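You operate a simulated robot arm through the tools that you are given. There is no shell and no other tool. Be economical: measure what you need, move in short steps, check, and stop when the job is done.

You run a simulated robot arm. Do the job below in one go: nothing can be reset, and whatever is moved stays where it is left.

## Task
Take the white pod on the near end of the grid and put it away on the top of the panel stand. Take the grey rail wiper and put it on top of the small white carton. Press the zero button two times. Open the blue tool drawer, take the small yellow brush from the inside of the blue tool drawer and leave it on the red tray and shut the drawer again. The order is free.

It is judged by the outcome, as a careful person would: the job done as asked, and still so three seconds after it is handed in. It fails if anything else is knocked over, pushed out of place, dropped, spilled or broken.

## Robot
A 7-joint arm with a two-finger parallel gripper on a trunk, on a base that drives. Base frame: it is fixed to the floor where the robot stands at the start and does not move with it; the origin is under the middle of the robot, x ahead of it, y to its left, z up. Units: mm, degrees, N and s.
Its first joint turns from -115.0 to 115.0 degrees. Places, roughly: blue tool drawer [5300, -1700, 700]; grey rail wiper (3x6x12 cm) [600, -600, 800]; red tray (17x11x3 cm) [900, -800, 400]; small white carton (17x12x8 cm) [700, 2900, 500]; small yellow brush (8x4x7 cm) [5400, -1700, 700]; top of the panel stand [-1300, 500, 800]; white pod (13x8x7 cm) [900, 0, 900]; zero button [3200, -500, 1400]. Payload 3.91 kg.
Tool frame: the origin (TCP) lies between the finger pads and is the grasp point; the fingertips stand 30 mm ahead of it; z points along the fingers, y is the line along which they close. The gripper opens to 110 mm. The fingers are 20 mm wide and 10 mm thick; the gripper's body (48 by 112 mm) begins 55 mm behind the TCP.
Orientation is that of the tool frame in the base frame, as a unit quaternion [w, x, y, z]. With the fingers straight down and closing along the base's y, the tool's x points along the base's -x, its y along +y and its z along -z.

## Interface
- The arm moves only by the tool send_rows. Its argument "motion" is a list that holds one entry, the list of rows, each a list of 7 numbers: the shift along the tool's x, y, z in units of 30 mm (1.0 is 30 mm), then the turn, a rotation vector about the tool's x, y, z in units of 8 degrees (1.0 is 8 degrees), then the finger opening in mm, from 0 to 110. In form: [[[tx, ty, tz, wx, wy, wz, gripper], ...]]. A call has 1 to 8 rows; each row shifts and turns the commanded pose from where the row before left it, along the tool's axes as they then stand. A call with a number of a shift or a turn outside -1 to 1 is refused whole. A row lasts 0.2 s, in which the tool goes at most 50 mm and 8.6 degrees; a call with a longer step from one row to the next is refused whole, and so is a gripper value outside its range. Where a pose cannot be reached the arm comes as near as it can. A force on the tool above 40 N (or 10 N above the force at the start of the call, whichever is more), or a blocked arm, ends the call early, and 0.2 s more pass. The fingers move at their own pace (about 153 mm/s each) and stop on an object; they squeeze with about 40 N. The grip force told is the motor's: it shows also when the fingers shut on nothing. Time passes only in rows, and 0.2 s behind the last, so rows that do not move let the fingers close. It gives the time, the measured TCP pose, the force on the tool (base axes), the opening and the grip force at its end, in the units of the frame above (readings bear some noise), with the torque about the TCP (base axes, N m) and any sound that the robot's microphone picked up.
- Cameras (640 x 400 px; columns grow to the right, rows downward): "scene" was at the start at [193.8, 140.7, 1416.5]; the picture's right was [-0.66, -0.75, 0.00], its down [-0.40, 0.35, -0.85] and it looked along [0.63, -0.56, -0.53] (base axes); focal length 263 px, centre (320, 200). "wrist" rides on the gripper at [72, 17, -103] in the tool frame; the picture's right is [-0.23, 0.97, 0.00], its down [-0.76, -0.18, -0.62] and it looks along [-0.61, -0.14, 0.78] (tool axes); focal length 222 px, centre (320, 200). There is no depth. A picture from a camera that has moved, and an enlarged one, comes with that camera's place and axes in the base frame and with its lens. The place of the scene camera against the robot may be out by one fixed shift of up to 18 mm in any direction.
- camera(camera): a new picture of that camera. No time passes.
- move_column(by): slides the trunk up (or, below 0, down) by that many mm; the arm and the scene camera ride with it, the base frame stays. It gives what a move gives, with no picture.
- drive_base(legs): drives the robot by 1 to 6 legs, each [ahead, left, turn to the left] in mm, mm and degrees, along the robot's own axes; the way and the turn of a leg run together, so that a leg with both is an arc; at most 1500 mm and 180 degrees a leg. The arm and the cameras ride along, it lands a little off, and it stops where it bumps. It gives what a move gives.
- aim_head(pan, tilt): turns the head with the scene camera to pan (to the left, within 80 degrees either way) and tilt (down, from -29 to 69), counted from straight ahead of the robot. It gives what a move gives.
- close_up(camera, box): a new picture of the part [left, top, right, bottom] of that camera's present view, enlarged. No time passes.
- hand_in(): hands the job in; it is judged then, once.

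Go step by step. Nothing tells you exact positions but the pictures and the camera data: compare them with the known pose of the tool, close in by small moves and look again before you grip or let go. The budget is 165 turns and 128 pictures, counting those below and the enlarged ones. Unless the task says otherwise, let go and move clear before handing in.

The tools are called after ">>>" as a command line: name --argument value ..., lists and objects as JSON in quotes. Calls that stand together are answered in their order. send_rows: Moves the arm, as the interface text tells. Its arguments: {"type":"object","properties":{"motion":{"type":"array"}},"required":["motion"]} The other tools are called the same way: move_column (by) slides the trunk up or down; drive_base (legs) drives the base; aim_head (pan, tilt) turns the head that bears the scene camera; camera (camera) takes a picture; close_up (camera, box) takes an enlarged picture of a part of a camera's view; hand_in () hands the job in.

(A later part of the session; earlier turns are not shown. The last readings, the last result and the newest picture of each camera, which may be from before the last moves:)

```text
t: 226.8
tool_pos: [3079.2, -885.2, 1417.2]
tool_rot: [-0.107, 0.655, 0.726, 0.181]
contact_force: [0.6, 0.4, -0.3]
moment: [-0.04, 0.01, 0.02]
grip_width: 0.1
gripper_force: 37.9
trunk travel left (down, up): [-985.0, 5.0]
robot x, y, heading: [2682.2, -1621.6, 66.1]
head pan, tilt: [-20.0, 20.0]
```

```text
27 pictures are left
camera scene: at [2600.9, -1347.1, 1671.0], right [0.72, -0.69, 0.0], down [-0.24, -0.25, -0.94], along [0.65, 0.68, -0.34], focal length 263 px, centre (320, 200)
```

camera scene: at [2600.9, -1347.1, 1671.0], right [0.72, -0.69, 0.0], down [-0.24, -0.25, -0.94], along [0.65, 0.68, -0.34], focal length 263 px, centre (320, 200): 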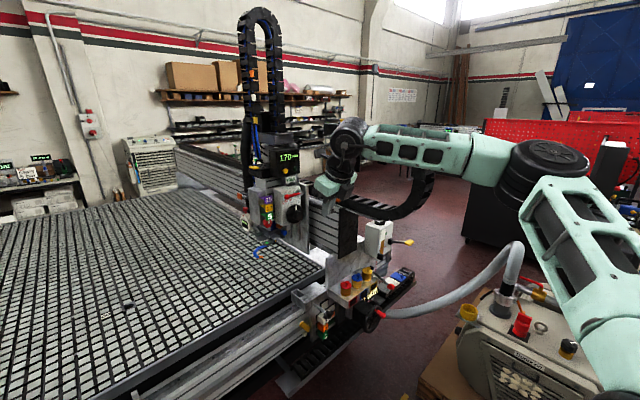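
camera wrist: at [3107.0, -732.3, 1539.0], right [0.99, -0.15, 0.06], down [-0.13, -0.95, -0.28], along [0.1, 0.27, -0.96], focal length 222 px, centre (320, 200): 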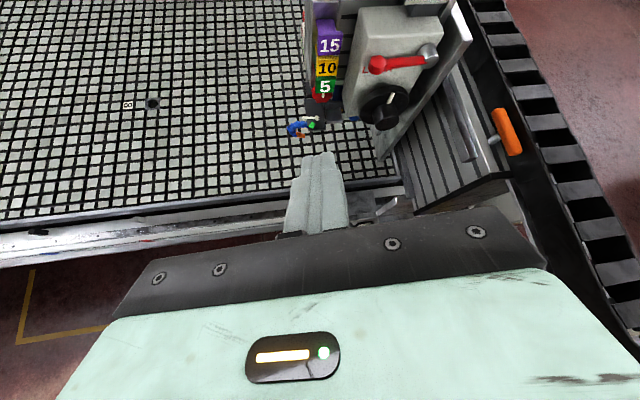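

The forearm is now well above. I'll pitch to about 50° down so that the tip leads the camera, turn to heading 50° to stay left of the chain, and re-measure.

>>> send_rows --motion '[[[0, 0, 0, -0.28, 0.92, 0, 0], [0, 0, 0, -0.28, 0.92, 0, 0]]]'

>>> drive_base --legs '[[0, 0, -16], [200, 200, 0]]'

>>> aim_head --pan -5 --tilt 20

>>> camera --camera "scene"

```text
t: 227.4
tool_pos: [3078.8, -884.4, 1417.1]
tool_rot: [-0.173, 0.63, 0.699, 0.292]
contact_force: [-1.1, -0.6, -0.2]
moment: [-0.03, -0.02, -0.02]
grip_width: 0.0
gripper_force: 37.9
trunk travel left (down, up): [-985.0, 5.0]
robot x, y, heading: [2684.3, -1622.7, 66.4]
head pan, tilt: [-20.0, 20.0]
```

```text
t: 230.3
tool_pos: [3240.0, -736.5, 1416.7]
tool_rot: [-0.131, 0.721, 0.605, 0.312]
contact_force: [0.2, 0.0, 0.2]
moment: [0.01, 0.0, -0.02]
grip_width: 0.0
gripper_force: 37.6
trunk travel left (down, up): [-985.0, 5.0]
robot x, y, heading: [2653.2, -1337.6, 50.5]
head pan, tilt: [-20.0, 20.0]
```

```text
t: 231.1
tool_pos: [3240.4, -736.3, 1416.7]
tool_rot: [-0.131, 0.721, 0.605, 0.312]
contact_force: [-0.9, 1.5, 0.0]
moment: [0.02, -0.03, -0.02]
grip_width: 0.0
gripper_force: 37.4
trunk travel left (down, up): [-985.0, 5.0]
robot x, y, heading: [2654.0, -1339.6, 50.5]
head pan, tilt: [-5.0, 20.0]
```

```text
26 pictures are left
camera scene: at [2639.6, -1035.9, 1671.0], right [0.71, -0.7, 0.0], down [-0.24, -0.24, -0.94], along [0.66, 0.67, -0.34], focal length 263 px, centre (320, 200)
```

scene: 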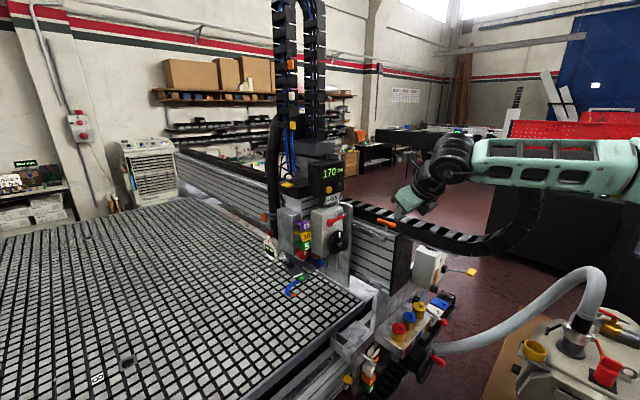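

The forearm clears the chain loop, which I put at x ≈ 3566. I'll advance 150 mm toward the button, then use the arm.

>>> drive_base --legs '[[112, 101, 0]]'

>>> close_up --camera "scene" --box '[240, 100, 480, 250]'

```text
t: 232.4
tool_pos: [3235.4, -588.3, 1417.4]
tool_rot: [-0.131, 0.721, 0.604, 0.313]
contact_force: [0.3, -0.4, -0.2]
moment: [-0.02, -0.02, -0.02]
grip_width: 0.0
gripper_force: 37.5
trunk travel left (down, up): [-985.0, 5.0]
robot x, y, heading: [2650.1, -1185.7, 50.3]
head pan, tilt: [-5.0, 20.0]
```

```text
2.67 times, centred on (360, 175) of scene
camera zoom: at [2634.1, -885.9, 1671.1], right [0.71, -0.7, 0.0], down [-0.24, -0.24, -0.94], along [0.66, 0.67, -0.34], focal length 702 px, centre (213, 267)
```

zoom: 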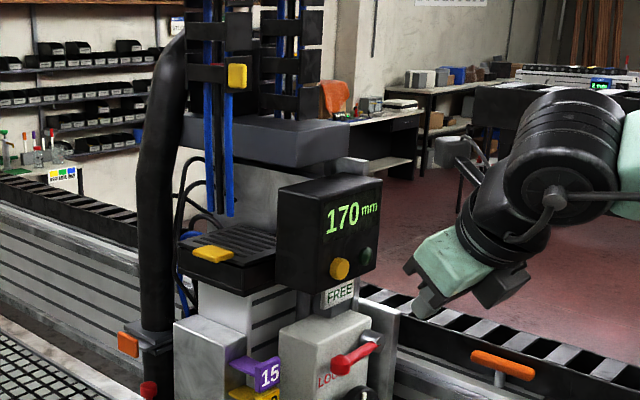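

The tip projects exactly where expected, so the calibration is good. I'll advance the tip to about 20 mm from the button.

>>> send_rows --motion '[[[0.71, -0.18, 0.4, 0, 0, 0, 0], [0.71, -0.18, 0.4, 0, 0, 0, 0], [0.71, -0.18, 0.4, 0, 0, 0, 0]]]'

>>> close_up --camera "scene" --box '[310, 150, 430, 225]'

```text
t: 233.2
tool_pos: [3236.4, -514.3, 1425.7]
tool_rot: [-0.13, 0.722, 0.603, 0.313]
contact_force: [0.5, 0.1, -0.5]
moment: [0.0, 0.01, 0.0]
grip_width: 0.1
gripper_force: 38.2
trunk travel left (down, up): [-985.0, 5.0]
robot x, y, heading: [2649.4, -1188.9, 50.4]
head pan, tilt: [-5.0, 20.0]
```

```text
5.33 times, centred on (370, 188) of scene
camera zoom: at [2634.3, -885.8, 1671.1], right [0.71, -0.7, 0.0], down [-0.24, -0.24, -0.94], along [0.66, 0.67, -0.34], focal length 1403 px, centre (53, 267)
```

zoom: 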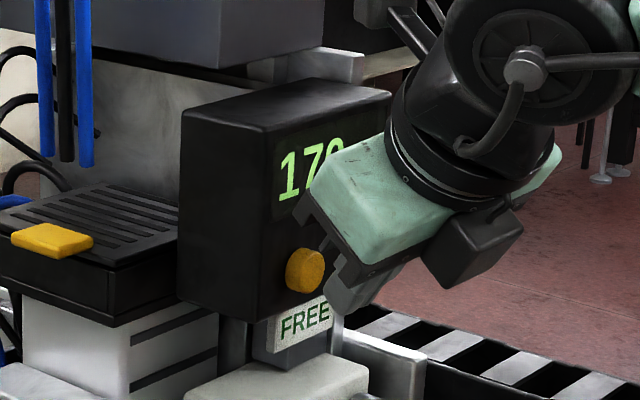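

>>> send_rows --motion '[[[0.34, -0.15, 0.06, 0, 0, 0, 0], [0.158, -0.047, 0.113, 0, 0, 0, 0], [0.158, -0.047, 0.113, 0, 0, 0, 0]]]'

>>> close_up --camera "scene" --box '[310, 150, 430, 225]'

```text
t: 234.0
tool_pos: [3234.2, -493.0, 1429.4]
tool_rot: [-0.13, 0.722, 0.604, 0.312]
contact_force: [-2.4, -8.4, -0.7]
moment: [-0.11, 0.05, 0.02]
grip_width: 0.3
gripper_force: 37.9
trunk travel left (down, up): [-985.0, 5.0]
robot x, y, heading: [2646.8, -1185.5, 50.2]
head pan, tilt: [-5.0, 20.0]
heard: click
```

```text
5.33 times, centred on (370, 188) of scene
camera zoom: at [2634.0, -886.2, 1671.2], right [0.71, -0.7, 0.0], down [-0.24, -0.24, -0.94], along [0.66, 0.67, -0.34], focal length 1403 px, centre (53, 267)
```

zoom: 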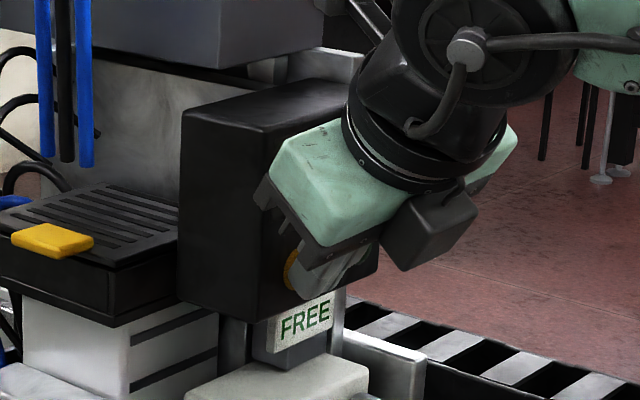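

A click: the first press. I'll back off 20 mm to let it spring out.

>>> send_rows --motion '[[[-0.53, 0.157, -0.38, 0, 0, 0, 0], [-0.53, 0.157, -0.38, 0, 0, 0, 0], [0, 0, 0, 0, 0, 0, 0]]]'

>>> close_up --camera "scene" --box '[310, 150, 430, 225]'

```text
t: 234.8
tool_pos: [3232.4, -531.9, 1428.1]
tool_rot: [-0.13, 0.722, 0.604, 0.313]
contact_force: [0.7, -0.6, -0.3]
moment: [-0.01, -0.03, -0.02]
grip_width: 0.0
gripper_force: 37.4
trunk travel left (down, up): [-985.0, 5.0]
robot x, y, heading: [2650.1, -1189.1, 50.1]
head pan, tilt: [-5.0, 20.0]
```

```text
5.33 times, centred on (370, 188) of scene
camera zoom: at [2634.0, -885.7, 1671.1], right [0.71, -0.7, 0.0], down [-0.24, -0.24, -0.94], along [0.66, 0.67, -0.34], focal length 1403 px, centre (53, 267)
```

zoom: 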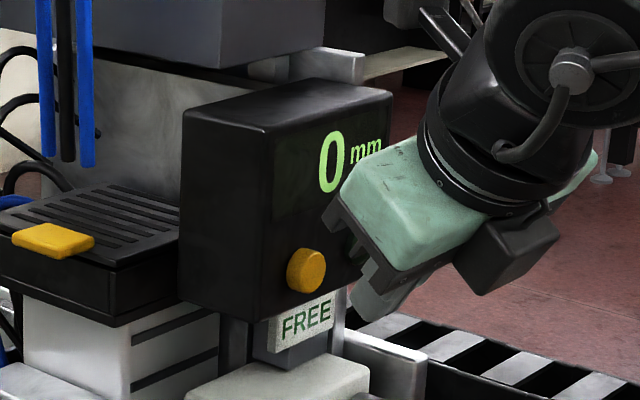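

The readout now shows 0 mm, so it is the right button. Second press, the same way.

>>> send_rows --motion '[[[0.53, -0.157, 0.38, 0, 0, 0, 0], [0.45, -0.13, 0.32, 0, 0, 0, 0], [0.1, -0.03, 0.07, 0, 0, 0, 0]]]'

```text
t: 235.6
tool_pos: [3232.9, -493.0, 1428.7]
tool_rot: [-0.13, 0.722, 0.603, 0.313]
contact_force: [-2.9, -8.1, 2.9]
moment: [-0.09, -0.02, -0.02]
grip_width: 0.3
gripper_force: 37.7
trunk travel left (down, up): [-985.0, 5.0]
robot x, y, heading: [2653.8, -1185.0, 50.3]
head pan, tilt: [-5.0, 20.0]
heard: click
```

Second click heard. I'll back away, pitch the tool down to the normal posture in open floor and drive toward the drawer.

>>> send_rows --motion '[[[-0.53, 0.157, -0.38, 0, 0, 0, 0], [-0.53, 0.157, -0.38, 0, 0, 0, 0], [-0.53, 0.157, -0.38, 0, 0, 0, 0]]]'

>>> drive_base --legs '[[-600, 0, 0], [0, 0, -50.3], [0, -600, 0]]'

>>> send_rows --motion '[[[0, 0, 0, 0.2, -0.95, 0, 0], [0, 0, 0, 0.2, -0.95, 0, 0], [0, 0, 0, 0.2, -0.95, 0, 0], [0, 0, 0, 0.2, -0.95, 0, 0]]]'

>>> aim_head --pan 8 --tilt 12

>>> camera --camera "scene"

```text
t: 236.4
tool_pos: [3232.6, -549.7, 1428.1]
tool_rot: [-0.132, 0.721, 0.605, 0.312]
contact_force: [0.9, 0.8, 0.3]
moment: [0.02, -0.01, 0.02]
grip_width: 0.0
gripper_force: 37.5
trunk travel left (down, up): [-985.0, 5.0]
robot x, y, heading: [2650.1, -1186.1, 50.4]
head pan, tilt: [-5.0, 20.0]
```

```text
t: 245.1
tool_pos: [3129.7, -2300.7, 1428.2]
tool_rot: [0.015, 0.91, 0.238, 0.338]
contact_force: [0.1, 0.3, -0.1]
moment: [-0.01, 0.0, 0.02]
grip_width: 0.0
gripper_force: 37.9
trunk travel left (down, up): [-985.0, 5.0]
robot x, y, heading: [2272.4, -2256.9, -0.3]
head pan, tilt: [-5.0, 20.0]
```

```text
t: 246.1
tool_pos: [3130.1, -2301.4, 1428.4]
tool_rot: [0.027, 0.966, 0.245, 0.073]
contact_force: [0.0, -0.6, 0.0]
moment: [0.01, -0.01, 0.01]
grip_width: 0.0
gripper_force: 37.5
trunk travel left (down, up): [-985.0, 5.0]
robot x, y, heading: [2267.8, -2252.2, -0.2]
head pan, tilt: [-5.0, 20.0]
```

```text
t: 246.9
tool_pos: [3130.1, -2301.5, 1427.8]
tool_rot: [0.027, 0.966, 0.245, 0.075]
contact_force: [0.0, 0.3, -0.3]
moment: [-0.01, -0.01, 0.0]
grip_width: 0.0
gripper_force: 37.3
trunk travel left (down, up): [-985.0, 5.0]
robot x, y, heading: [2271.0, -2256.1, -0.2]
head pan, tilt: [8.0, 12.0]
```

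```text
21 pictures are left
camera scene: at [2489.5, -2043.7, 1684.0], right [0.14, -0.99, 0.0], down [-0.21, -0.03, -0.98], along [0.97, 0.13, -0.21], focal length 263 px, centre (320, 200)
```

scene: 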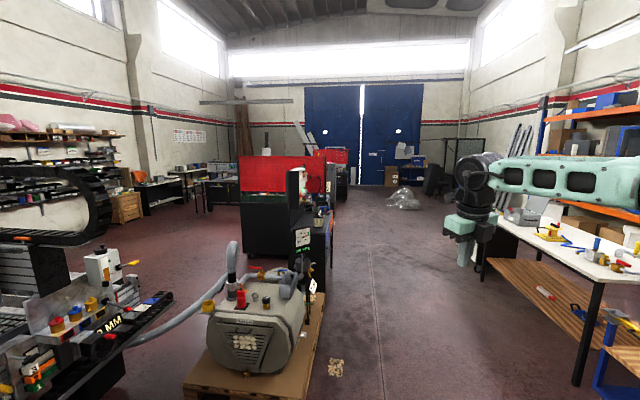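

>>> close_up --camera "scene" --box '[225, 140, 385, 260]'

```text
3.33 times, centred on (305, 200) of scene
camera zoom: at [2489.5, -2043.7, 1684.0], right [0.14, -0.99, 0.0], down [-0.21, -0.03, -0.98], along [0.97, 0.13, -0.21], focal length 877 px, centre (370, 200)
```

zoom: 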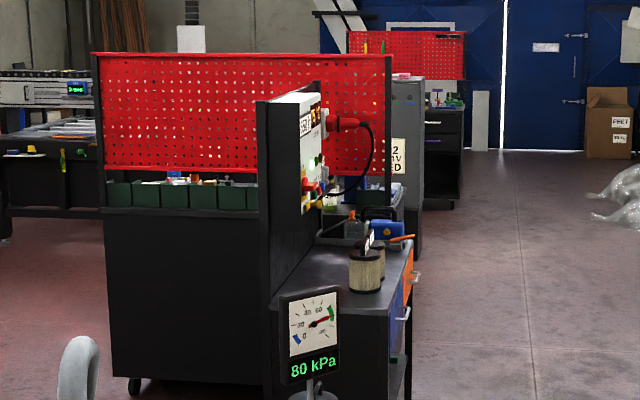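

The blue drawer faces -y on the bench right of the black panel, with its handle at about (5230–5300, -1790, 700). I'll first set the tool straight down with the fingers closing fore-and-aft, and retract.

>>> send_rows --motion '[[[0, 0, 0, 0.27, -0.5, 0, 0], [0, 0, 0, 0.27, -0.5, 0, 0], [0, 0, 0, 0, 0, -1, 0], [0, 0, 0, 0, 0, -1, 0], [0, 0, 0, 0, 0, -1, 0], [0, 0, 0, 0, 0, -1, 0], [0, 0, 0, 0, 0, -1, 0], [0, 0, 0, 0, 0, -1, 0]]]'

>>> send_rows --motion '[[[0, 0, 0, 0, 0, -1, 0], [0, -0.5, 0, 0, 0, -0.7, 0], [0, -1, 0, 0, 0, 0, 0], [0, -1, 0, 0, 0, 0, 0], [0, -1, 0, 0, 0, 0, 0], [0, -1, 0, 0, 0, 0, 0], [0, -1, 0, 0, 0, 0, 0], [0, -1, 0, 0, 0, 0, 0]]]'

>>> move_column --by -350

>>> drive_base --legs '[[1450, -150, 0], [1450, -100, 0], [0, 0, 90.2]]'

```text
t: 248.7
tool_pos: [3130.6, -2300.4, 1429.4]
tool_rot: [0.006, 0.787, 0.618, -0.004]
contact_force: [0.0, 0.0, -0.4]
moment: [0.02, 0.01, 0.01]
grip_width: 0.1
gripper_force: 37.5
trunk travel left (down, up): [-985.0, 5.0]
robot x, y, heading: [2267.0, -2255.1, -0.3]
head pan, tilt: [8.0, 12.0]
```

```text
t: 250.5
tool_pos: [2935.2, -2298.8, 1428.2]
tool_rot: [0.005, 0.708, 0.707, -0.007]
contact_force: [-0.3, -0.1, -0.1]
moment: [-0.01, 0.04, 0.04]
grip_width: 0.0
gripper_force: 37.6
trunk travel left (down, up): [-985.0, 5.0]
robot x, y, heading: [2268.8, -2253.6, -0.4]
head pan, tilt: [8.0, 12.0]
```

```text
t: 253.9
tool_pos: [2934.9, -2298.9, 1079.4]
tool_rot: [0.006, 0.709, 0.705, -0.006]
contact_force: [-0.9, -0.5, -0.3]
moment: [0.02, -0.02, 0.01]
grip_width: 0.0
gripper_force: 37.8
trunk travel left (down, up): [-635.0, 355.0]
robot x, y, heading: [2269.0, -2256.0, -0.2]
head pan, tilt: [8.0, 12.0]
```

```text
t: 271.7
tool_pos: [5223.7, -1884.9, 1081.0]
tool_rot: [0.007, 0.018, 1.0, -0.001]
contact_force: [-1.2, -0.2, 0.3]
moment: [0.0, -0.01, 0.02]
grip_width: 0.0
gripper_force: 37.5
trunk travel left (down, up): [-635.0, 355.0]
robot x, y, heading: [5158.3, -2545.8, 88.0]
head pan, tilt: [8.0, 12.0]
```

>>> aim_head --pan -10 --tilt 38

>>> camera --camera "scene"

```text
t: 272.6
tool_pos: [5222.1, -1884.8, 1079.9]
tool_rot: [0.008, 0.018, 1.0, 0.001]
contact_force: [0.3, -1.0, 0.1]
moment: [0.0, -0.02, -0.01]
grip_width: 0.0
gripper_force: 37.8
trunk travel left (down, up): [-635.0, 355.0]
robot x, y, heading: [5158.3, -2548.0, 88.0]
head pan, tilt: [-10.0, 38.0]
```

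```text
19 pictures are left
camera scene: at [4961.3, -2319.8, 1292.7], right [0.98, -0.21, 0.0], down [-0.13, -0.6, -0.79], along [0.17, 0.77, -0.62], focal length 263 px, centre (320, 200)
```

scene: 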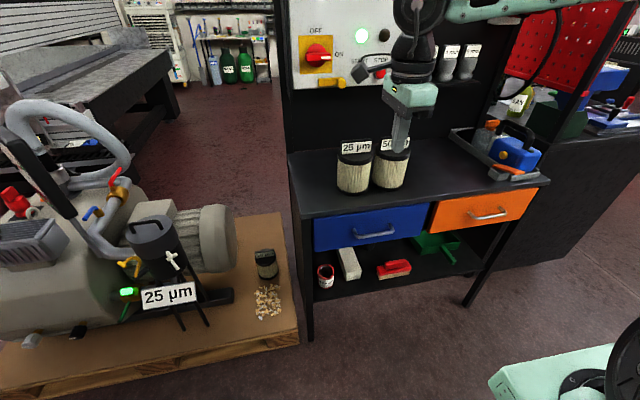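

The handle is at about (5258, -1783, 690), from two views. I'll zoom in to judge the handle's gap and the bench top overhang.

>>> close_up --camera "scene" --box '[300, 180, 460, 290]'

```text
3.64 times, centred on (380, 235) of scene
camera zoom: at [4961.3, -2319.8, 1292.7], right [0.98, -0.21, 0.0], down [-0.13, -0.6, -0.79], along [0.17, 0.77, -0.62], focal length 957 px, centre (102, 73)
```

zoom: 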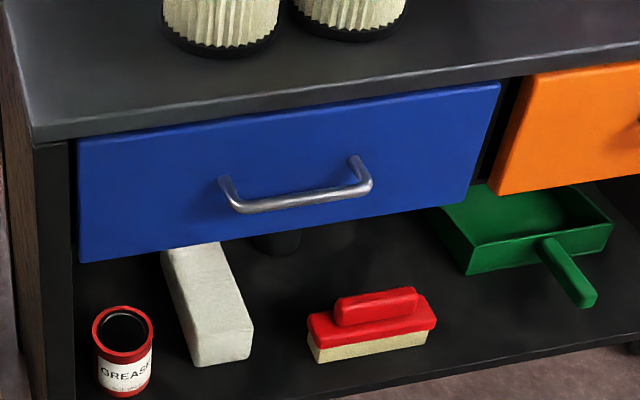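

The handle stands about 33 mm off the front, enough for a finger. I'll tilt the fingers 30° forward, shift to x ≈ 5258 and lower the trunk.

>>> send_rows --motion '[[[-0.3, 0, 0, -0.94, 0, 0, 26], [-0.3, 0, 0, -0.94, 0, 0, 26], [-0.3, 0, 0, -0.94, 0, 0, 26], [-0.3, 0, 0, -0.94, 0, 0, 26]]]'

>>> move_column --by -310

>>> camera --camera "wrist"

```text
t: 273.6
tool_pos: [5260.4, -1884.5, 1080.3]
tool_rot: [0.012, 0.015, 0.966, 0.259]
contact_force: [0.7, 0.0, -0.4]
moment: [0.01, -0.01, 0.01]
grip_width: 26.0
gripper_force: 0.0
trunk travel left (down, up): [-635.0, 355.0]
robot x, y, heading: [5159.1, -2548.0, 88.0]
head pan, tilt: [-10.0, 38.0]
```

```text
t: 276.7
tool_pos: [5260.9, -1886.0, 771.0]
tool_rot: [0.012, 0.016, 0.966, 0.259]
contact_force: [-0.2, -0.7, -0.8]
moment: [0.03, 0.0, 0.0]
grip_width: 26.0
gripper_force: 0.0
trunk travel left (down, up): [-325.0, 665.0]
robot x, y, heading: [5157.4, -2543.7, 88.2]
head pan, tilt: [-10.0, 38.0]
```

```text
17 pictures are left
camera wrist: at [5184.5, -1918.4, 868.1], right [0.25, 0.83, 0.49], down [0.74, -0.49, 0.46], along [0.63, 0.25, -0.74], focal length 222 px, centre (320, 200)
```

wrist: 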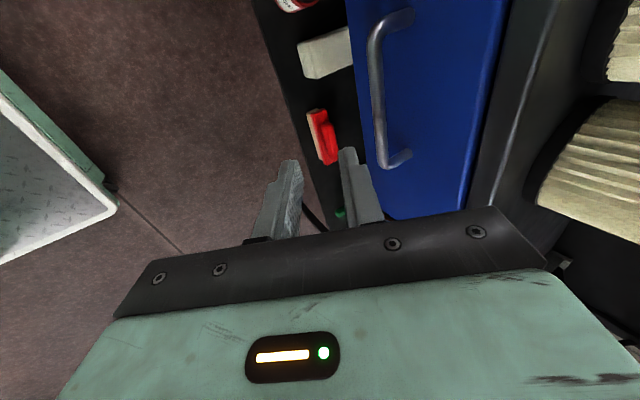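

The wrist view agrees (bar at about (5254, -1783, 698)). I'll move in along the finger direction until just short, then look.

>>> send_rows --motion '[[[0.1, 0.88, 0.67, 0, 0, 0, 26], [0.1, 0.88, 0.67, 0, 0, 0, 26], [0, 0, 0.6, 0, 0, 0, 26], [0, 0, 0.6, 0, 0, 0, 26]]]'

>>> close_up --camera "wrist" --box '[220, 40, 460, 230]'

```text
t: 277.7
tool_pos: [5259.0, -1801.8, 730.0]
tool_rot: [0.012, 0.016, 0.966, 0.258]
contact_force: [-0.2, 0.5, 0.4]
moment: [0.02, 0.0, -0.03]
grip_width: 26.0
gripper_force: 0.0
trunk travel left (down, up): [-325.0, 665.0]
robot x, y, heading: [5161.5, -2548.3, 87.8]
head pan, tilt: [-10.0, 38.0]
```

```text
2.11 times, centred on (340, 135) of wrist
camera zoom: at [5182.9, -1834.1, 828.5], right [0.25, 0.83, 0.49], down [0.74, -0.49, 0.46], along [0.63, 0.25, -0.74], focal length 468 px, centre (278, 337)
```

zoom: 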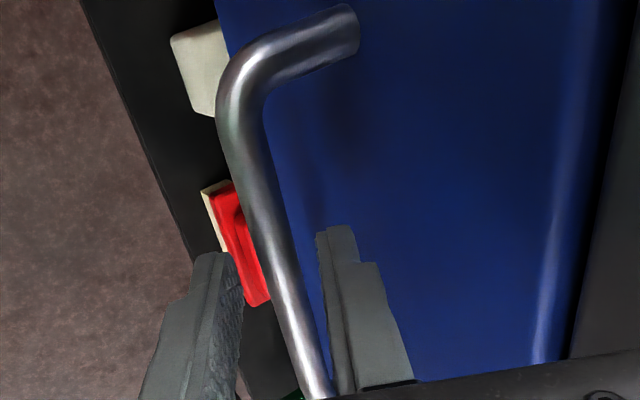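

The bar lies between the fingers. I'll go 22 mm further and close.

>>> send_rows --motion '[[[0, 0, 0.4, 0, 0, 0, 26], [0, 0, 0.35, 0, 0, 0, 26], [0, 0, 0, 0, 0, 0, 4], [0, 0, 0, 0, 0, 0, 2], [0, 0, 0, 0, 0, 0, 2]]]'

>>> close_up --camera "wrist" --box '[220, 40, 460, 230]'

```text
t: 278.9
tool_pos: [5258.9, -1790.4, 711.9]
tool_rot: [0.013, 0.014, 0.965, 0.261]
contact_force: [2.6, 0.2, 12.6]
moment: [0.06, -0.62, 0.75]
grip_width: 11.8
gripper_force: 44.9
trunk travel left (down, up): [-325.0, 665.0]
robot x, y, heading: [5158.9, -2546.5, 88.0]
head pan, tilt: [-10.0, 38.0]
```

```text
2.11 times, centred on (340, 135) of wrist
camera zoom: at [5183.6, -1822.7, 809.8], right [0.25, 0.83, 0.49], down [0.74, -0.49, 0.46], along [0.63, 0.25, -0.74], focal length 468 px, centre (278, 337)
```

zoom: 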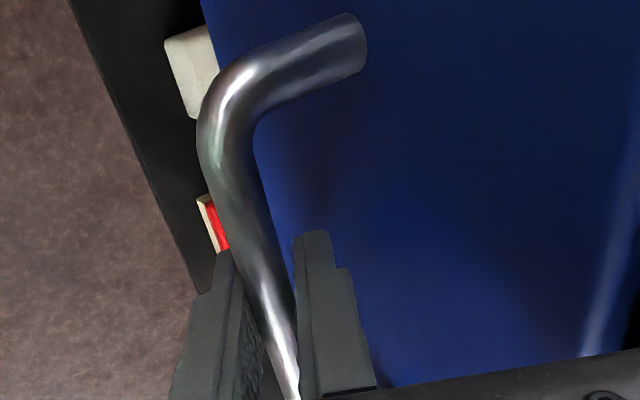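

Firm grip on the bar. I'll pull the drawer open by backing the base straight along -y.

>>> drive_base --legs '[[-110, -4, 0]]'

>>> drive_base --legs '[[-110, -4, 0]]'

>>> camera --camera "scene"

```text
t: 280.1
tool_pos: [5259.1, -1902.7, 711.0]
tool_rot: [0.013, 0.014, 0.966, 0.259]
contact_force: [10.8, -0.4, 21.1]
moment: [0.06, -0.61, 0.72]
grip_width: 11.8
gripper_force: 45.2
trunk travel left (down, up): [-325.0, 665.0]
robot x, y, heading: [5159.0, -2660.3, 87.9]
head pan, tilt: [-10.0, 38.0]
```

```text
t: 281.3
tool_pos: [5259.0, -2010.9, 712.0]
tool_rot: [0.013, 0.014, 0.965, 0.261]
contact_force: [10.1, -0.1, 10.3]
moment: [0.03, -0.86, 0.56]
grip_width: 11.8
gripper_force: 44.6
trunk travel left (down, up): [-325.0, 665.0]
robot x, y, heading: [5164.0, -2770.6, 88.2]
head pan, tilt: [-10.0, 38.0]
```

```text
14 pictures are left
camera scene: at [4960.9, -2543.0, 982.8], right [0.98, -0.21, 0.0], down [-0.13, -0.6, -0.79], along [0.16, 0.77, -0.62], focal length 263 px, centre (320, 200)
```

scene: 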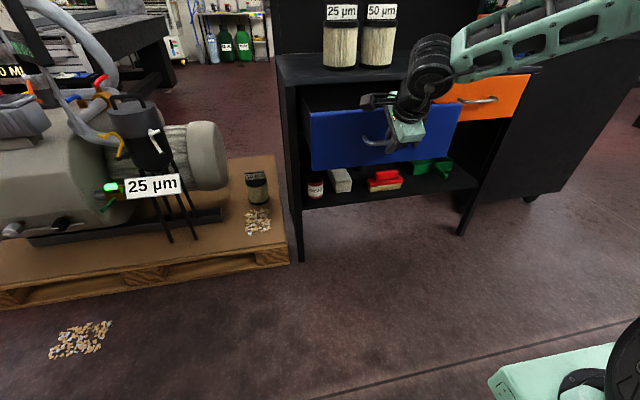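

The drawer is open by 220 mm. I'll release, lift off, set the tool vertical and look inside with the wrist camera.

>>> send_rows --motion '[[[0, 0, 0, 0, 0, 0, 26], [0, 0, 0, 0, 0, 0, 26], [0, 0, -0.6, 0, 0, 0, 26], [0, 0, -1, 0, 0, 0, 26], [0, 0, -1, 0, 0, 0, 30], [0, 0, -1, 0, 0, 0, 60]]]'

>>> move_column --by 130

>>> send_rows --motion '[[[-0.3, 0.4, 0, 0.94, 0, 0, 80], [-0.3, 0.5, 0, 0.94, 0, 0, 80], [0, 0.8, 0, 0.94, 0, 0, 80], [0, 1, 0, 0.94, 0, 0, 80], [0, 0.8, 0, 0, 0, 0, 80]]]'

>>> camera --camera "wrist"

```text
t: 282.7
tool_pos: [5254.3, -2064.7, 804.4]
tool_rot: [0.014, 0.014, 0.966, 0.259]
contact_force: [0.8, 1.4, 0.7]
moment: [0.03, 0.01, 0.01]
grip_width: 59.9
gripper_force: 0.1
trunk travel left (down, up): [-325.0, 665.0]
robot x, y, heading: [5157.6, -2773.3, 88.2]
head pan, tilt: [-10.0, 38.0]
```

```text
t: 284.3
tool_pos: [5255.0, -2065.0, 934.6]
tool_rot: [0.014, 0.014, 0.966, 0.26]
contact_force: [0.1, 0.7, 0.2]
moment: [0.02, 0.02, -0.01]
grip_width: 60.1
gripper_force: 0.0
trunk travel left (down, up): [-455.0, 535.0]
robot x, y, heading: [5159.0, -2772.4, 87.9]
head pan, tilt: [-10.0, 38.0]
```

```text
t: 285.5
tool_pos: [5277.3, -1965.7, 957.5]
tool_rot: [0.01, 0.017, 1.0, 0.0]
contact_force: [0.7, -0.8, 0.2]
moment: [0.01, -0.05, 0.01]
grip_width: 80.1
gripper_force: 0.1
trunk travel left (down, up): [-455.0, 535.0]
robot x, y, heading: [5160.4, -2768.2, 88.3]
head pan, tilt: [-10.0, 38.0]
```

```text
13 pictures are left
camera wrist: at [5202.1, -1945.0, 1060.5], right [0.26, 0.97, 0.0], down [0.74, -0.2, 0.64], along [0.62, -0.16, -0.77], focal length 222 px, centre (320, 200)
```

wrist: 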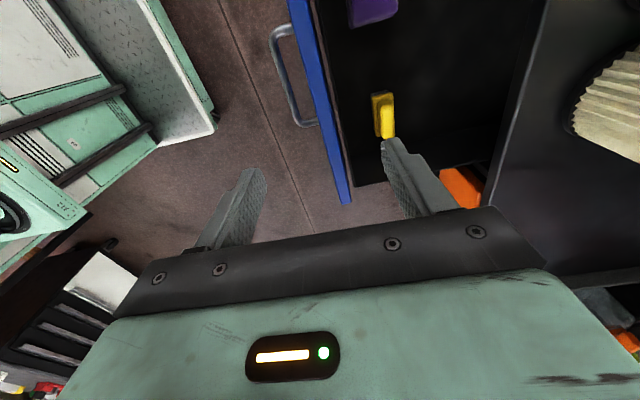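

The small yellow brush stands at about (5354, -1874) inside the drawer, long side along x. I'll move over it and partway down for a check.

>>> send_rows --motion '[[[-0.64, 0.77, 0, 0, 0, 0, 70], [-0.64, 0.77, 0, 0, 0, 0, 70], [-0.64, 0.77, 0, 0, 0, 0, 70], [-0.64, 0.77, 0, 0, 0, 0, 70], [0, 0, 1, 0, 0, 0, 70], [0, 0, 1, 0, 0, 0, 70], [0, 0, 1, 0, 0, 0, 70], [0, 0, 1, 0, 0, 0, 70]]]'

>>> camera --camera "wrist"

```text
t: 287.3
tool_pos: [5356.0, -1890.0, 838.0]
tool_rot: [0.01, 0.018, 1.0, 0.001]
contact_force: [-0.5, -0.4, 0.0]
moment: [0.04, 0.0, 0.0]
grip_width: 69.9
gripper_force: 0.1
out of reach, approached as far as the arm can: row 4
trunk travel left (down, up): [-455.0, 535.0]
robot x, y, heading: [5159.7, -2771.0, 88.2]
head pan, tilt: [-10.0, 38.0]
```

```text
12 pictures are left
camera wrist: at [5282.5, -1869.5, 941.6], right [0.26, 0.97, 0.01], down [0.74, -0.2, 0.64], along [0.62, -0.16, -0.77], focal length 222 px, centre (320, 200)
```

wrist: 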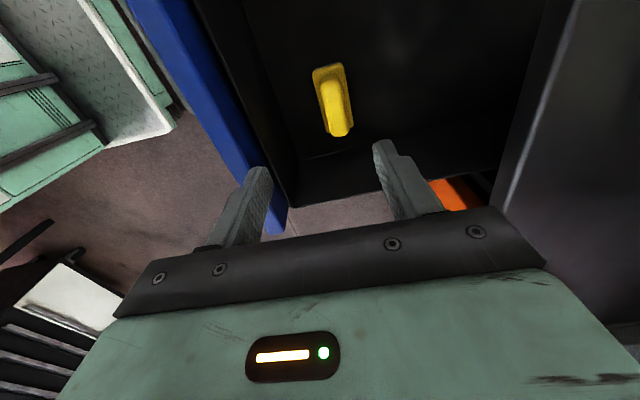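

The brush is centred at (5355, -1873, 680). The arm is at its reach limit, so I'll drive 45 mm ahead and then go down.

>>> drive_base --legs '[[45, 0, 0]]'

>>> send_rows --motion '[[[0, -0.9, 0, 0, 0, 0, 66], [0, 0, 1, 0, 0, 0, 66], [0, 0, 1, 0, 0, 0, 66], [0, 0, 1, 0, 0, 0, 66]]]'

>>> close_up --camera "wrist" --box '[180, 40, 480, 230]'

```text
t: 288.2
tool_pos: [5359.6, -1846.0, 838.2]
tool_rot: [0.009, 0.017, 1.0, 0.001]
contact_force: [-0.2, 0.5, 0.6]
moment: [-0.01, 0.02, 0.03]
grip_width: 69.8
gripper_force: 0.1
trunk travel left (down, up): [-455.0, 535.0]
robot x, y, heading: [5158.8, -2723.8, 88.2]
head pan, tilt: [-10.0, 38.0]
```

```text
t: 289.2
tool_pos: [5359.9, -1871.8, 749.0]
tool_rot: [0.009, 0.017, 1.0, 0.001]
contact_force: [0.0, 1.1, -0.5]
moment: [0.02, -0.03, 0.04]
grip_width: 65.9
gripper_force: 0.0
trunk travel left (down, up): [-455.0, 535.0]
robot x, y, heading: [5159.7, -2726.4, 88.0]
head pan, tilt: [-10.0, 38.0]
```

```text
2.11 times, centred on (330, 135) of wrist
camera zoom: at [5284.9, -1851.1, 851.5], right [0.26, 0.97, 0.01], down [0.74, -0.2, 0.64], along [0.62, -0.16, -0.77], focal length 468 px, centre (299, 337)
```

zoom: 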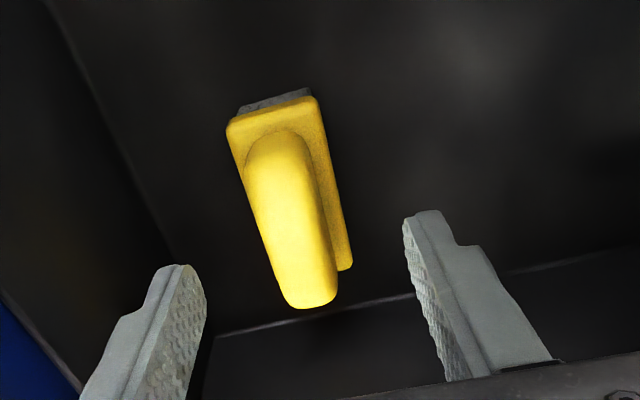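

>>> send_rows --motion '[[[0.1, -0.05, 0.9, 0, 0, 0, 66], [0, 0, 0.8, 0, 0, 0, 66], [0, 0, 0, 0, 0, 0, 40], [0, 0, 0, 0, 0, 0, 10], [0, 0, 0, 0, 0, 0, 10]]]'

>>> close_up --camera "wrist" --box '[180, 40, 480, 230]'

```text
t: 290.4
tool_pos: [5357.2, -1873.9, 696.9]
tool_rot: [0.01, 0.017, 1.0, 0.0]
contact_force: [-0.7, 0.1, 0.3]
moment: [-0.03, 0.0, -0.01]
grip_width: 34.0
gripper_force: 40.0
trunk travel left (down, up): [-455.0, 535.0]
robot x, y, heading: [5157.2, -2722.0, 88.1]
head pan, tilt: [-10.0, 38.0]
```

```text
2.11 times, centred on (330, 135) of wrist
camera zoom: at [5282.0, -1852.3, 799.6], right [0.26, 0.97, 0.01], down [0.74, -0.2, 0.64], along [0.62, -0.16, -0.77], focal length 468 px, centre (299, 337)
```

zoom: 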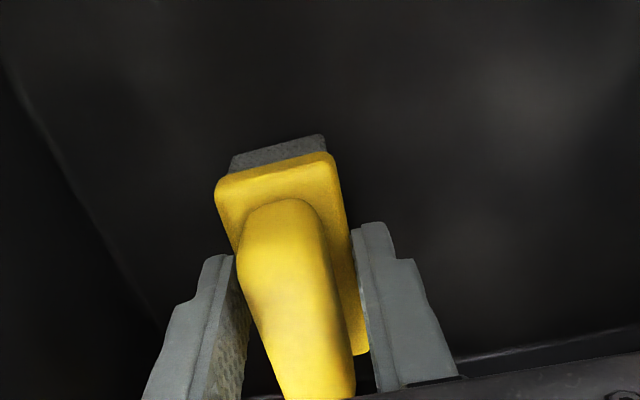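

Gripped at 34 mm. I'll lift out, move back in front of the drawer, and look.

>>> send_rows --motion '[[[0, 0, -1, 0, 0, 0, 10], [0, 0, -1, 0, 0, 0, 10], [0, 0, -1, 0, 0, 0, 10], [0, 0, -1, 0, 0, 0, 10], [0, 0, -1, 0, 0, 0, 10]]]'

>>> send_rows --motion '[[[0.47, -0.91, 0, 0, 0, 0, 10], [0.47, -0.91, 0, 0, 0, 0, 10], [0.47, -0.91, 0, 0, 0, 0, 10], [0.47, -0.91, 0, 0, 0, 0, 10], [0.47, -0.91, 0, 0, 0, 0, 10], [0.47, -0.91, 0, 0, 0, 0, 10], [0.47, -0.91, 0, 0, 0, 0, 10]]]'

>>> camera --camera "wrist"

```text
t: 291.6
tool_pos: [5353.7, -1873.4, 847.2]
tool_rot: [0.009, 0.017, 1.0, 0.001]
contact_force: [0.0, 0.3, -0.7]
moment: [-0.05, 0.03, -0.02]
grip_width: 33.9
gripper_force: 39.8
trunk travel left (down, up): [-455.0, 535.0]
robot x, y, heading: [5161.8, -2727.9, 88.2]
head pan, tilt: [-10.0, 38.0]
```

```text
t: 293.2
tool_pos: [5251.2, -2061.9, 845.7]
tool_rot: [0.01, 0.018, 1.0, 0.0]
contact_force: [1.3, -0.5, -1.0]
moment: [-0.03, -0.01, -0.01]
grip_width: 33.6
gripper_force: 40.3
trunk travel left (down, up): [-455.0, 535.0]
robot x, y, heading: [5159.0, -2723.9, 88.3]
head pan, tilt: [-10.0, 38.0]
```

```text
9 pictures are left
camera wrist: at [5176.5, -2040.6, 948.9], right [0.26, 0.97, 0.01], down [0.74, -0.2, 0.64], along [0.62, -0.16, -0.77], focal length 222 px, centre (320, 200)
```

wrist: 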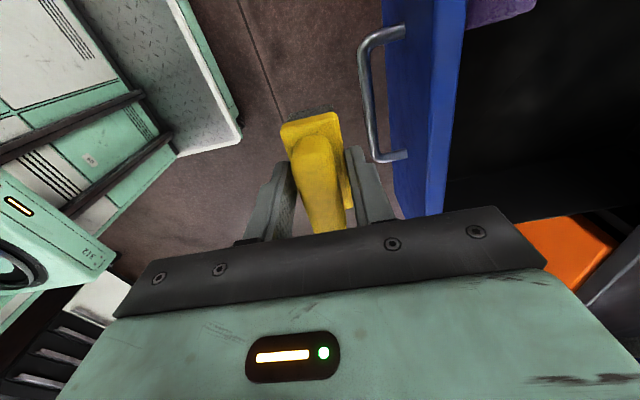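

The brush is held well and the handle bar is right in front. I'll lower and push the drawer shut with the outer face of the front finger.

>>> send_rows --motion '[[[0, 0, 0.95, 0, 0, 0, 10], [0, 0, 0.95, 0, 0, 0, 10], [0, 0, 0.95, 0, 0, 0, 10], [0, 0, 0.95, 0, 0, 0, 10], [0, 0, 0.85, 0, 0, 0, 10]]]'

>>> drive_base --legs '[[150, 5, 0]]'

>>> drive_base --legs '[[80, 2, 0]]'

>>> camera --camera "wrist"

```text
t: 294.4
tool_pos: [5252.9, -2061.7, 705.6]
tool_rot: [0.01, 0.017, 1.0, 0.001]
contact_force: [0.8, -0.2, -1.2]
moment: [0.01, -0.03, 0.03]
grip_width: 34.0
gripper_force: 40.2
trunk travel left (down, up): [-455.0, 535.0]
robot x, y, heading: [5160.5, -2725.4, 88.1]
head pan, tilt: [-10.0, 38.0]
```

```text
t: 295.8
tool_pos: [5252.2, -1911.2, 706.1]
tool_rot: [0.01, 0.017, 1.0, 0.001]
contact_force: [0.3, 0.2, -0.1]
moment: [0.02, -0.01, 0.04]
grip_width: 34.0
gripper_force: 39.9
trunk travel left (down, up): [-455.0, 535.0]
robot x, y, heading: [5160.6, -2575.3, 88.4]
head pan, tilt: [-10.0, 38.0]
```

```text
t: 296.8
tool_pos: [5250.2, -1828.6, 704.9]
tool_rot: [0.009, 0.016, 1.0, 0.001]
contact_force: [0.4, -0.2, -1.6]
moment: [0.02, -0.03, -0.01]
grip_width: 34.0
gripper_force: 39.4
trunk travel left (down, up): [-455.0, 535.0]
robot x, y, heading: [5159.1, -2497.8, 88.3]
head pan, tilt: [-10.0, 38.0]
```

```text
8 pictures are left
camera wrist: at [5176.2, -1808.9, 808.9], right [0.26, 0.97, 0.01], down [0.74, -0.2, 0.64], along [0.62, -0.16, -0.77], focal length 222 px, centre (320, 200)
```

wrist: 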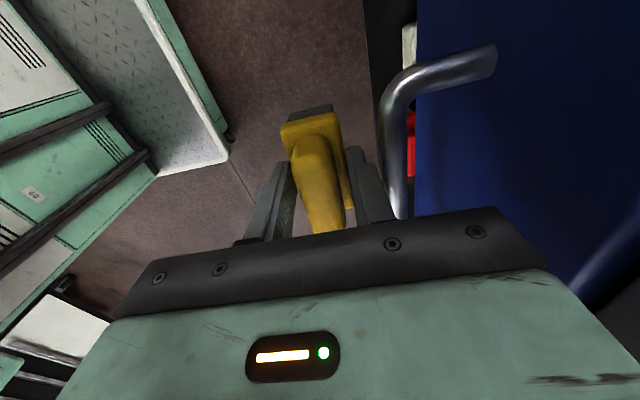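

The drawer seems shut already (bar back at y ≈ -1784). I'll press gently on the bar to make sure it is fully home.

>>> send_rows --motion '[[[0, 0.3, 0, 0, 0, 0, 10], [0, 0.2, 0, 0, 0, 0, 10], [0, 0.15, 0, 0, 0, 0, 10]]]'

```text
t: 297.3
tool_pos: [5252.1, -1826.6, 703.3]
tool_rot: [0.01, 0.013, 1.0, -0.007]
contact_force: [-0.3, -10.8, 4.0]
moment: [0.23, 0.03, 0.11]
grip_width: 34.0
gripper_force: 40.0
trunk travel left (down, up): [-455.0, 535.0]
robot x, y, heading: [5162.2, -2492.1, 88.4]
head pan, tilt: [-10.0, 38.0]
stopped in row 2: the force on the tool passed its limit (the readings are from after the stop); the commanded pose is now the measured one
```

A firm stop at the closed position. I'll retreat, raise and verify that the drawer is flush.

>>> send_rows --motion '[[[0, -1, 0, 0, 0, 0, 10], [0, -1, 0, 0, 0, 0, 10], [0, -1, -0.5, 0, 0, 0, 10], [0, -1, -1, 0, 0, 0, 10], [0, -1, -1, 0, 0, 0, 10], [0, -1, -1, 0, 0, 0, 10]]]'

>>> close_up --camera "scene" --box '[280, 70, 540, 240]'

```text
t: 298.7
tool_pos: [5243.7, -2002.8, 809.4]
tool_rot: [0.012, 0.013, 1.0, -0.005]
contact_force: [0.0, 0.0, -0.8]
moment: [-0.02, -0.01, -0.01]
grip_width: 34.1
gripper_force: 39.9
trunk travel left (down, up): [-455.0, 535.0]
robot x, y, heading: [5158.9, -2491.5, 88.3]
head pan, tilt: [-10.0, 38.0]
```

```text
2.35 times, centred on (410, 155) of scene
camera zoom: at [4961.7, -2266.4, 1112.5], right [0.98, -0.2, 0.0], down [-0.12, -0.6, -0.79], along [0.16, 0.77, -0.62], focal length 619 px, centre (108, 306)
```

zoom: 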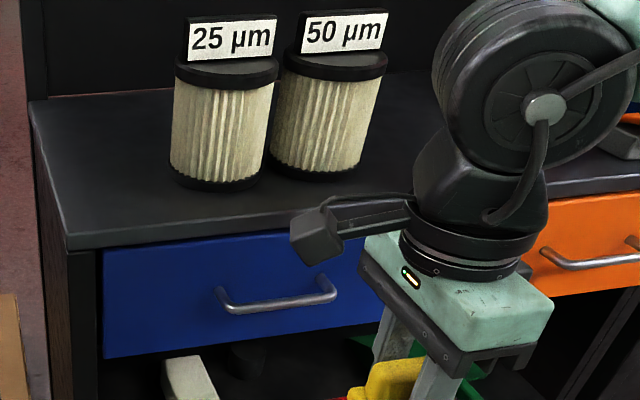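

The drawer is flush shut, like its neighbour. Now I'll carry the brush back along the aisle to the red tray at about (900, -770, 400).

>>> drive_base --legs '[[40, 0, 0], [0, 1450, 0], [0, 1450, 0], [0, 1350, 0], [0, 0, 1.5], [550, 0, 0]]'

>>> aim_head --pan -5 --tilt 42

>>> camera --camera "scene"

```text
t: 323.0
tool_pos: [843.5, -1422.6, 809.6]
tool_rot: [0.011, -0.028, 1.0, -0.006]
contact_force: [-0.4, -0.7, -0.8]
moment: [-0.01, 0.0, 0.02]
grip_width: 33.9
gripper_force: 39.6
trunk travel left (down, up): [-455.0, 535.0]
robot x, y, heading: [804.0, -1922.9, 92.9]
head pan, tilt: [-10.0, 38.0]
```

```text
t: 323.7
tool_pos: [843.2, -1422.9, 810.0]
tool_rot: [0.012, -0.028, 1.0, -0.006]
contact_force: [0.3, -0.1, -0.9]
moment: [-0.04, -0.02, 0.01]
grip_width: 33.9
gripper_force: 40.0
trunk travel left (down, up): [-455.0, 535.0]
robot x, y, heading: [802.9, -1918.0, 93.0]
head pan, tilt: [-5.0, 42.0]
```

```text
6 pictures are left
camera scene: at [577.0, -1709.7, 1106.7], right [1.0, -0.03, 0.0], down [-0.02, -0.67, -0.74], along [0.03, 0.74, -0.67], focal length 263 px, centre (320, 200)
```

scene: 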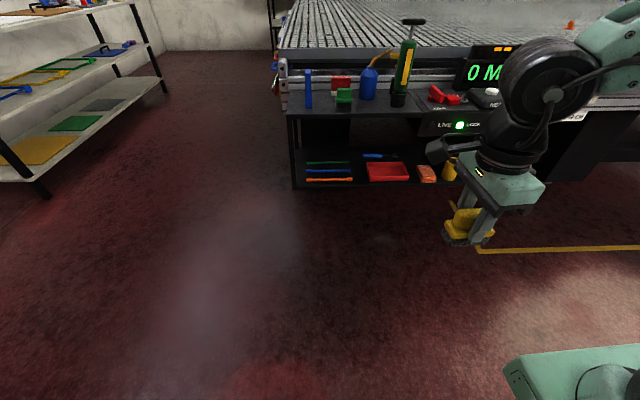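

The tray sits on the cart's lower shelf, under the upper shelf, at about (926, -743). I'll extend, tilt the tool 45° forward and lower the trunk, to reach in under the shelf.

>>> send_rows --motion '[[[-0.4, 0.9, 0, 0, 0, 0, 10], [-0.4, 0.9, 0, 0, 0, 0, 10], [-0.4, 0.9, 0, 0, 0, 0, 10], [-0.4, 0.9, 0, 0, 0, 0, 10], [-0.4, 0.9, 0, 0, 0, 0, 10], [-0.4, 0.9, 0, 0, 0, 0, 10]]]'

>>> send_rows --motion '[[[0, 0, 0, -0.94, 0, 0, 10], [0, 0, 0, -0.94, 0, 0, 10], [0, 0, 0, -0.94, 0, 0, 10], [0, 0, 0, -0.94, 0, 0, 10], [0, 0, 0, -0.94, 0, 0, 10], [0, 0, 0, -0.94, 0, 0, 10]]]'

>>> move_column --by -310

```text
t: 325.1
tool_pos: [910.0, -1255.8, 810.0]
tool_rot: [0.01, -0.029, 1.0, -0.006]
contact_force: [-0.5, 0.0, -0.8]
moment: [-0.02, -0.03, 0.0]
grip_width: 33.7
gripper_force: 40.2
trunk travel left (down, up): [-455.0, 535.0]
robot x, y, heading: [804.4, -1920.3, 93.0]
head pan, tilt: [-5.0, 42.0]
```

```text
t: 326.5
tool_pos: [906.9, -1256.9, 810.1]
tool_rot: [-0.001, -0.03, 0.925, 0.378]
contact_force: [0.3, -0.7, -0.6]
moment: [-0.02, 0.03, -0.01]
grip_width: 33.7
gripper_force: 39.1
trunk travel left (down, up): [-455.0, 535.0]
robot x, y, heading: [803.3, -1918.0, 93.0]
head pan, tilt: [-5.0, 42.0]
```

```text
t: 329.6
tool_pos: [905.6, -1256.8, 499.3]
tool_rot: [0.0, -0.031, 0.926, 0.377]
contact_force: [-0.2, 0.6, -0.9]
moment: [0.0, 0.01, 0.01]
grip_width: 34.0
gripper_force: 40.0
trunk travel left (down, up): [-145.0, 845.0]
robot x, y, heading: [799.2, -1921.5, 92.9]
head pan, tilt: [-5.0, 42.0]
```

>>> drive_base --legs '[[330, 0, 0]]'

>>> aim_head --pan -15 --tilt 30

>>> camera --camera "scene"

```text
t: 331.7
tool_pos: [893.3, -929.3, 499.1]
tool_rot: [0.001, -0.028, 0.925, 0.378]
contact_force: [-0.3, 0.2, -1.2]
moment: [0.0, 0.01, 0.01]
grip_width: 34.0
gripper_force: 39.9
trunk travel left (down, up): [-145.0, 845.0]
robot x, y, heading: [782.6, -1590.8, 92.7]
head pan, tilt: [-5.0, 42.0]
```

```text
t: 332.5
tool_pos: [893.5, -929.5, 499.8]
tool_rot: [0.001, -0.028, 0.926, 0.378]
contact_force: [-0.1, -0.3, -0.1]
moment: [-0.01, 0.02, 0.03]
grip_width: 34.2
gripper_force: 40.2
trunk travel left (down, up): [-145.0, 845.0]
robot x, y, heading: [785.9, -1590.8, 92.6]
head pan, tilt: [-15.0, 30.0]
```

```text
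5 pictures are left
camera scene: at [577.2, -1376.8, 814.9], right [0.98, -0.21, 0.0], down [-0.11, -0.49, -0.87], along [0.18, 0.85, -0.5], focal length 263 px, centre (320, 200)
```

scene: 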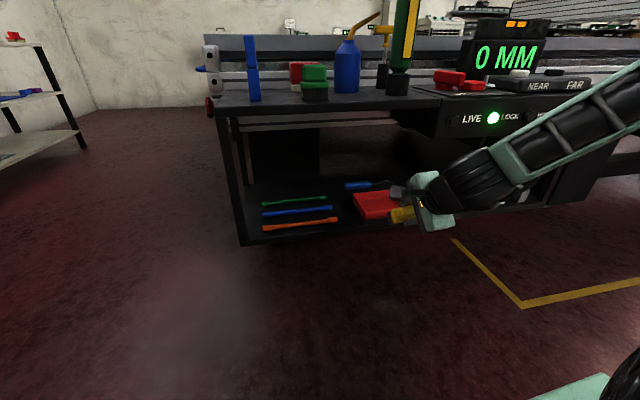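

The tray spans about x 829–999, y -793 to -684, floor near z 390. I'll lower by 15 mm, drive in and look from the wrist.

>>> send_rows --motion '[[[0, -0.35, 0.35, 0, 0, 0, 10]]]'

>>> drive_base --legs '[[170, 0, 0]]'

>>> camera --camera "wrist"

```text
t: 332.9
tool_pos: [893.2, -929.8, 485.2]
tool_rot: [0.001, -0.028, 0.925, 0.378]
contact_force: [0.2, -0.8, -0.2]
moment: [-0.01, 0.02, 0.01]
grip_width: 34.1
gripper_force: 39.7
trunk travel left (down, up): [-145.0, 845.0]
robot x, y, heading: [784.5, -1595.8, 93.1]
head pan, tilt: [-15.0, 30.0]
```

```text
t: 334.3
tool_pos: [881.5, -758.1, 485.5]
tool_rot: [0.0, -0.03, 0.925, 0.378]
contact_force: [0.1, 0.1, -0.6]
moment: [0.0, 0.01, -0.02]
grip_width: 34.1
gripper_force: 40.1
trunk travel left (down, up): [-145.0, 845.0]
robot x, y, heading: [776.4, -1426.6, 92.9]
head pan, tilt: [-15.0, 30.0]
```

```text
4 pictures are left
camera wrist: at [809.8, -819.7, 570.7], right [0.17, 0.71, 0.69], down [0.78, -0.52, 0.34], along [0.6, 0.48, -0.64], focal length 222 px, centre (320, 200)
```

wrist: 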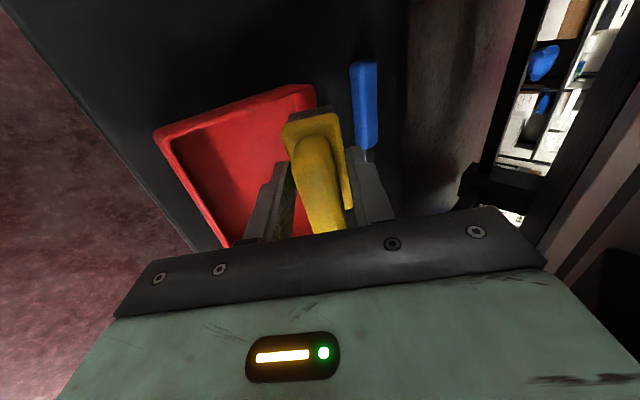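

The tray rim measures x from 840, y -805 to -691. I'll shift 24 mm right and 22 mm in, then lower gently into the tray.

>>> send_rows --motion '[[[-0.8, 0.52, 0.52, 0, 0, 0, 10], [0, -0.4, 0.4, 0, 0, 0, 10], [0, -0.3, 0.3, 0, 0, 0, 10]]]'

>>> camera --camera "wrist"

```text
t: 335.1
tool_pos: [905.0, -734.2, 456.5]
tool_rot: [-0.001, -0.03, 0.925, 0.379]
contact_force: [0.2, -0.1, 1.9]
moment: [0.05, 0.05, -0.02]
grip_width: 33.8
gripper_force: 39.5
trunk travel left (down, up): [-145.0, 845.0]
robot x, y, heading: [776.6, -1420.9, 92.8]
head pan, tilt: [-15.0, 30.0]
```

```text
3 pictures are left
camera wrist: at [832.7, -797.3, 540.3], right [0.17, 0.71, 0.69], down [0.78, -0.52, 0.34], along [0.6, 0.48, -0.64], focal length 222 px, centre (320, 200)
```

wrist: 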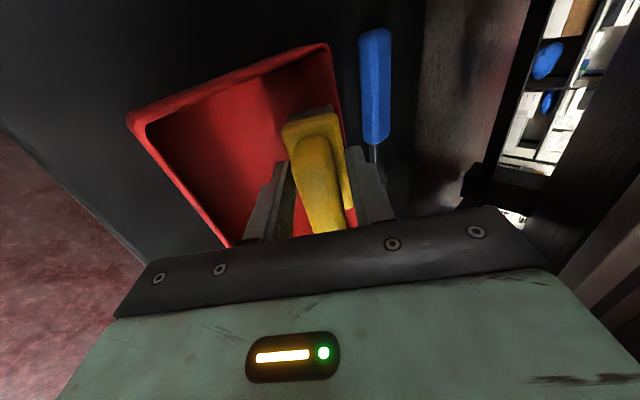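

>>> send_rows --motion '[[[0, -0.28, -0.28, 0, 0, 0, 10], [0, -0.2, 0.2, 0, 0, 0, 10], [0, -0.15, 0.15, 0, 0, 0, 10]]]'

```text
t: 335.8
tool_pos: [905.3, -744.5, 454.5]
tool_rot: [0.001, -0.032, 0.922, 0.385]
contact_force: [0.1, -2.7, 18.8]
moment: [0.39, 0.38, 0.02]
grip_width: 33.8
gripper_force: 40.6
trunk travel left (down, up): [-145.0, 845.0]
robot x, y, heading: [781.7, -1421.3, 92.9]
head pan, tilt: [-15.0, 30.0]
stopped in row 3: the force on the tool passed its limit (the readings are from after the stop); the commanded pose is now the measured one
```

Contact with the tray floor. I'll ease up 2 mm, open slightly and draw out along the finger direction.

>>> send_rows --motion '[[[0, 0.05, -0.05, 0, 0, 0, 30], [0, 0, 0, 0, 0, 0, 42], [0, 0, 0, 0, 0, 0, 48], [0, 0, 0, 0, 0, 0, 48]]]'

>>> camera --camera "wrist"

```text
t: 336.8
tool_pos: [905.4, -744.8, 453.6]
tool_rot: [0.002, -0.032, 0.923, 0.383]
contact_force: [0.6, -0.1, -0.1]
moment: [0.0, 0.01, 0.0]
grip_width: 47.8
gripper_force: 0.3
trunk travel left (down, up): [-145.0, 845.0]
robot x, y, heading: [779.3, -1420.6, 93.0]
head pan, tilt: [-15.0, 30.0]
```

```text
2 pictures are left
camera wrist: at [833.7, -808.7, 537.8], right [0.17, 0.7, 0.69], down [0.78, -0.52, 0.34], along [0.6, 0.49, -0.64], focal length 222 px, centre (320, 200)
```

wrist: 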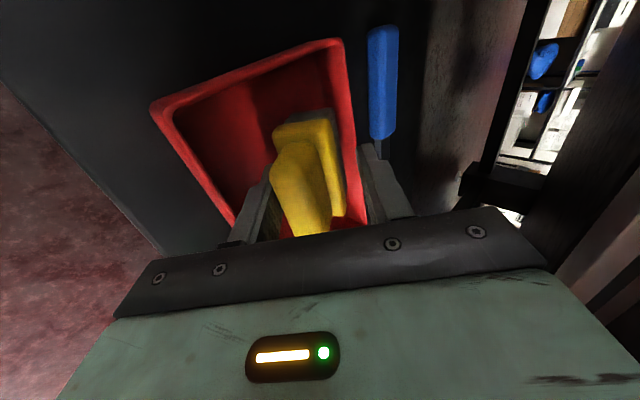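

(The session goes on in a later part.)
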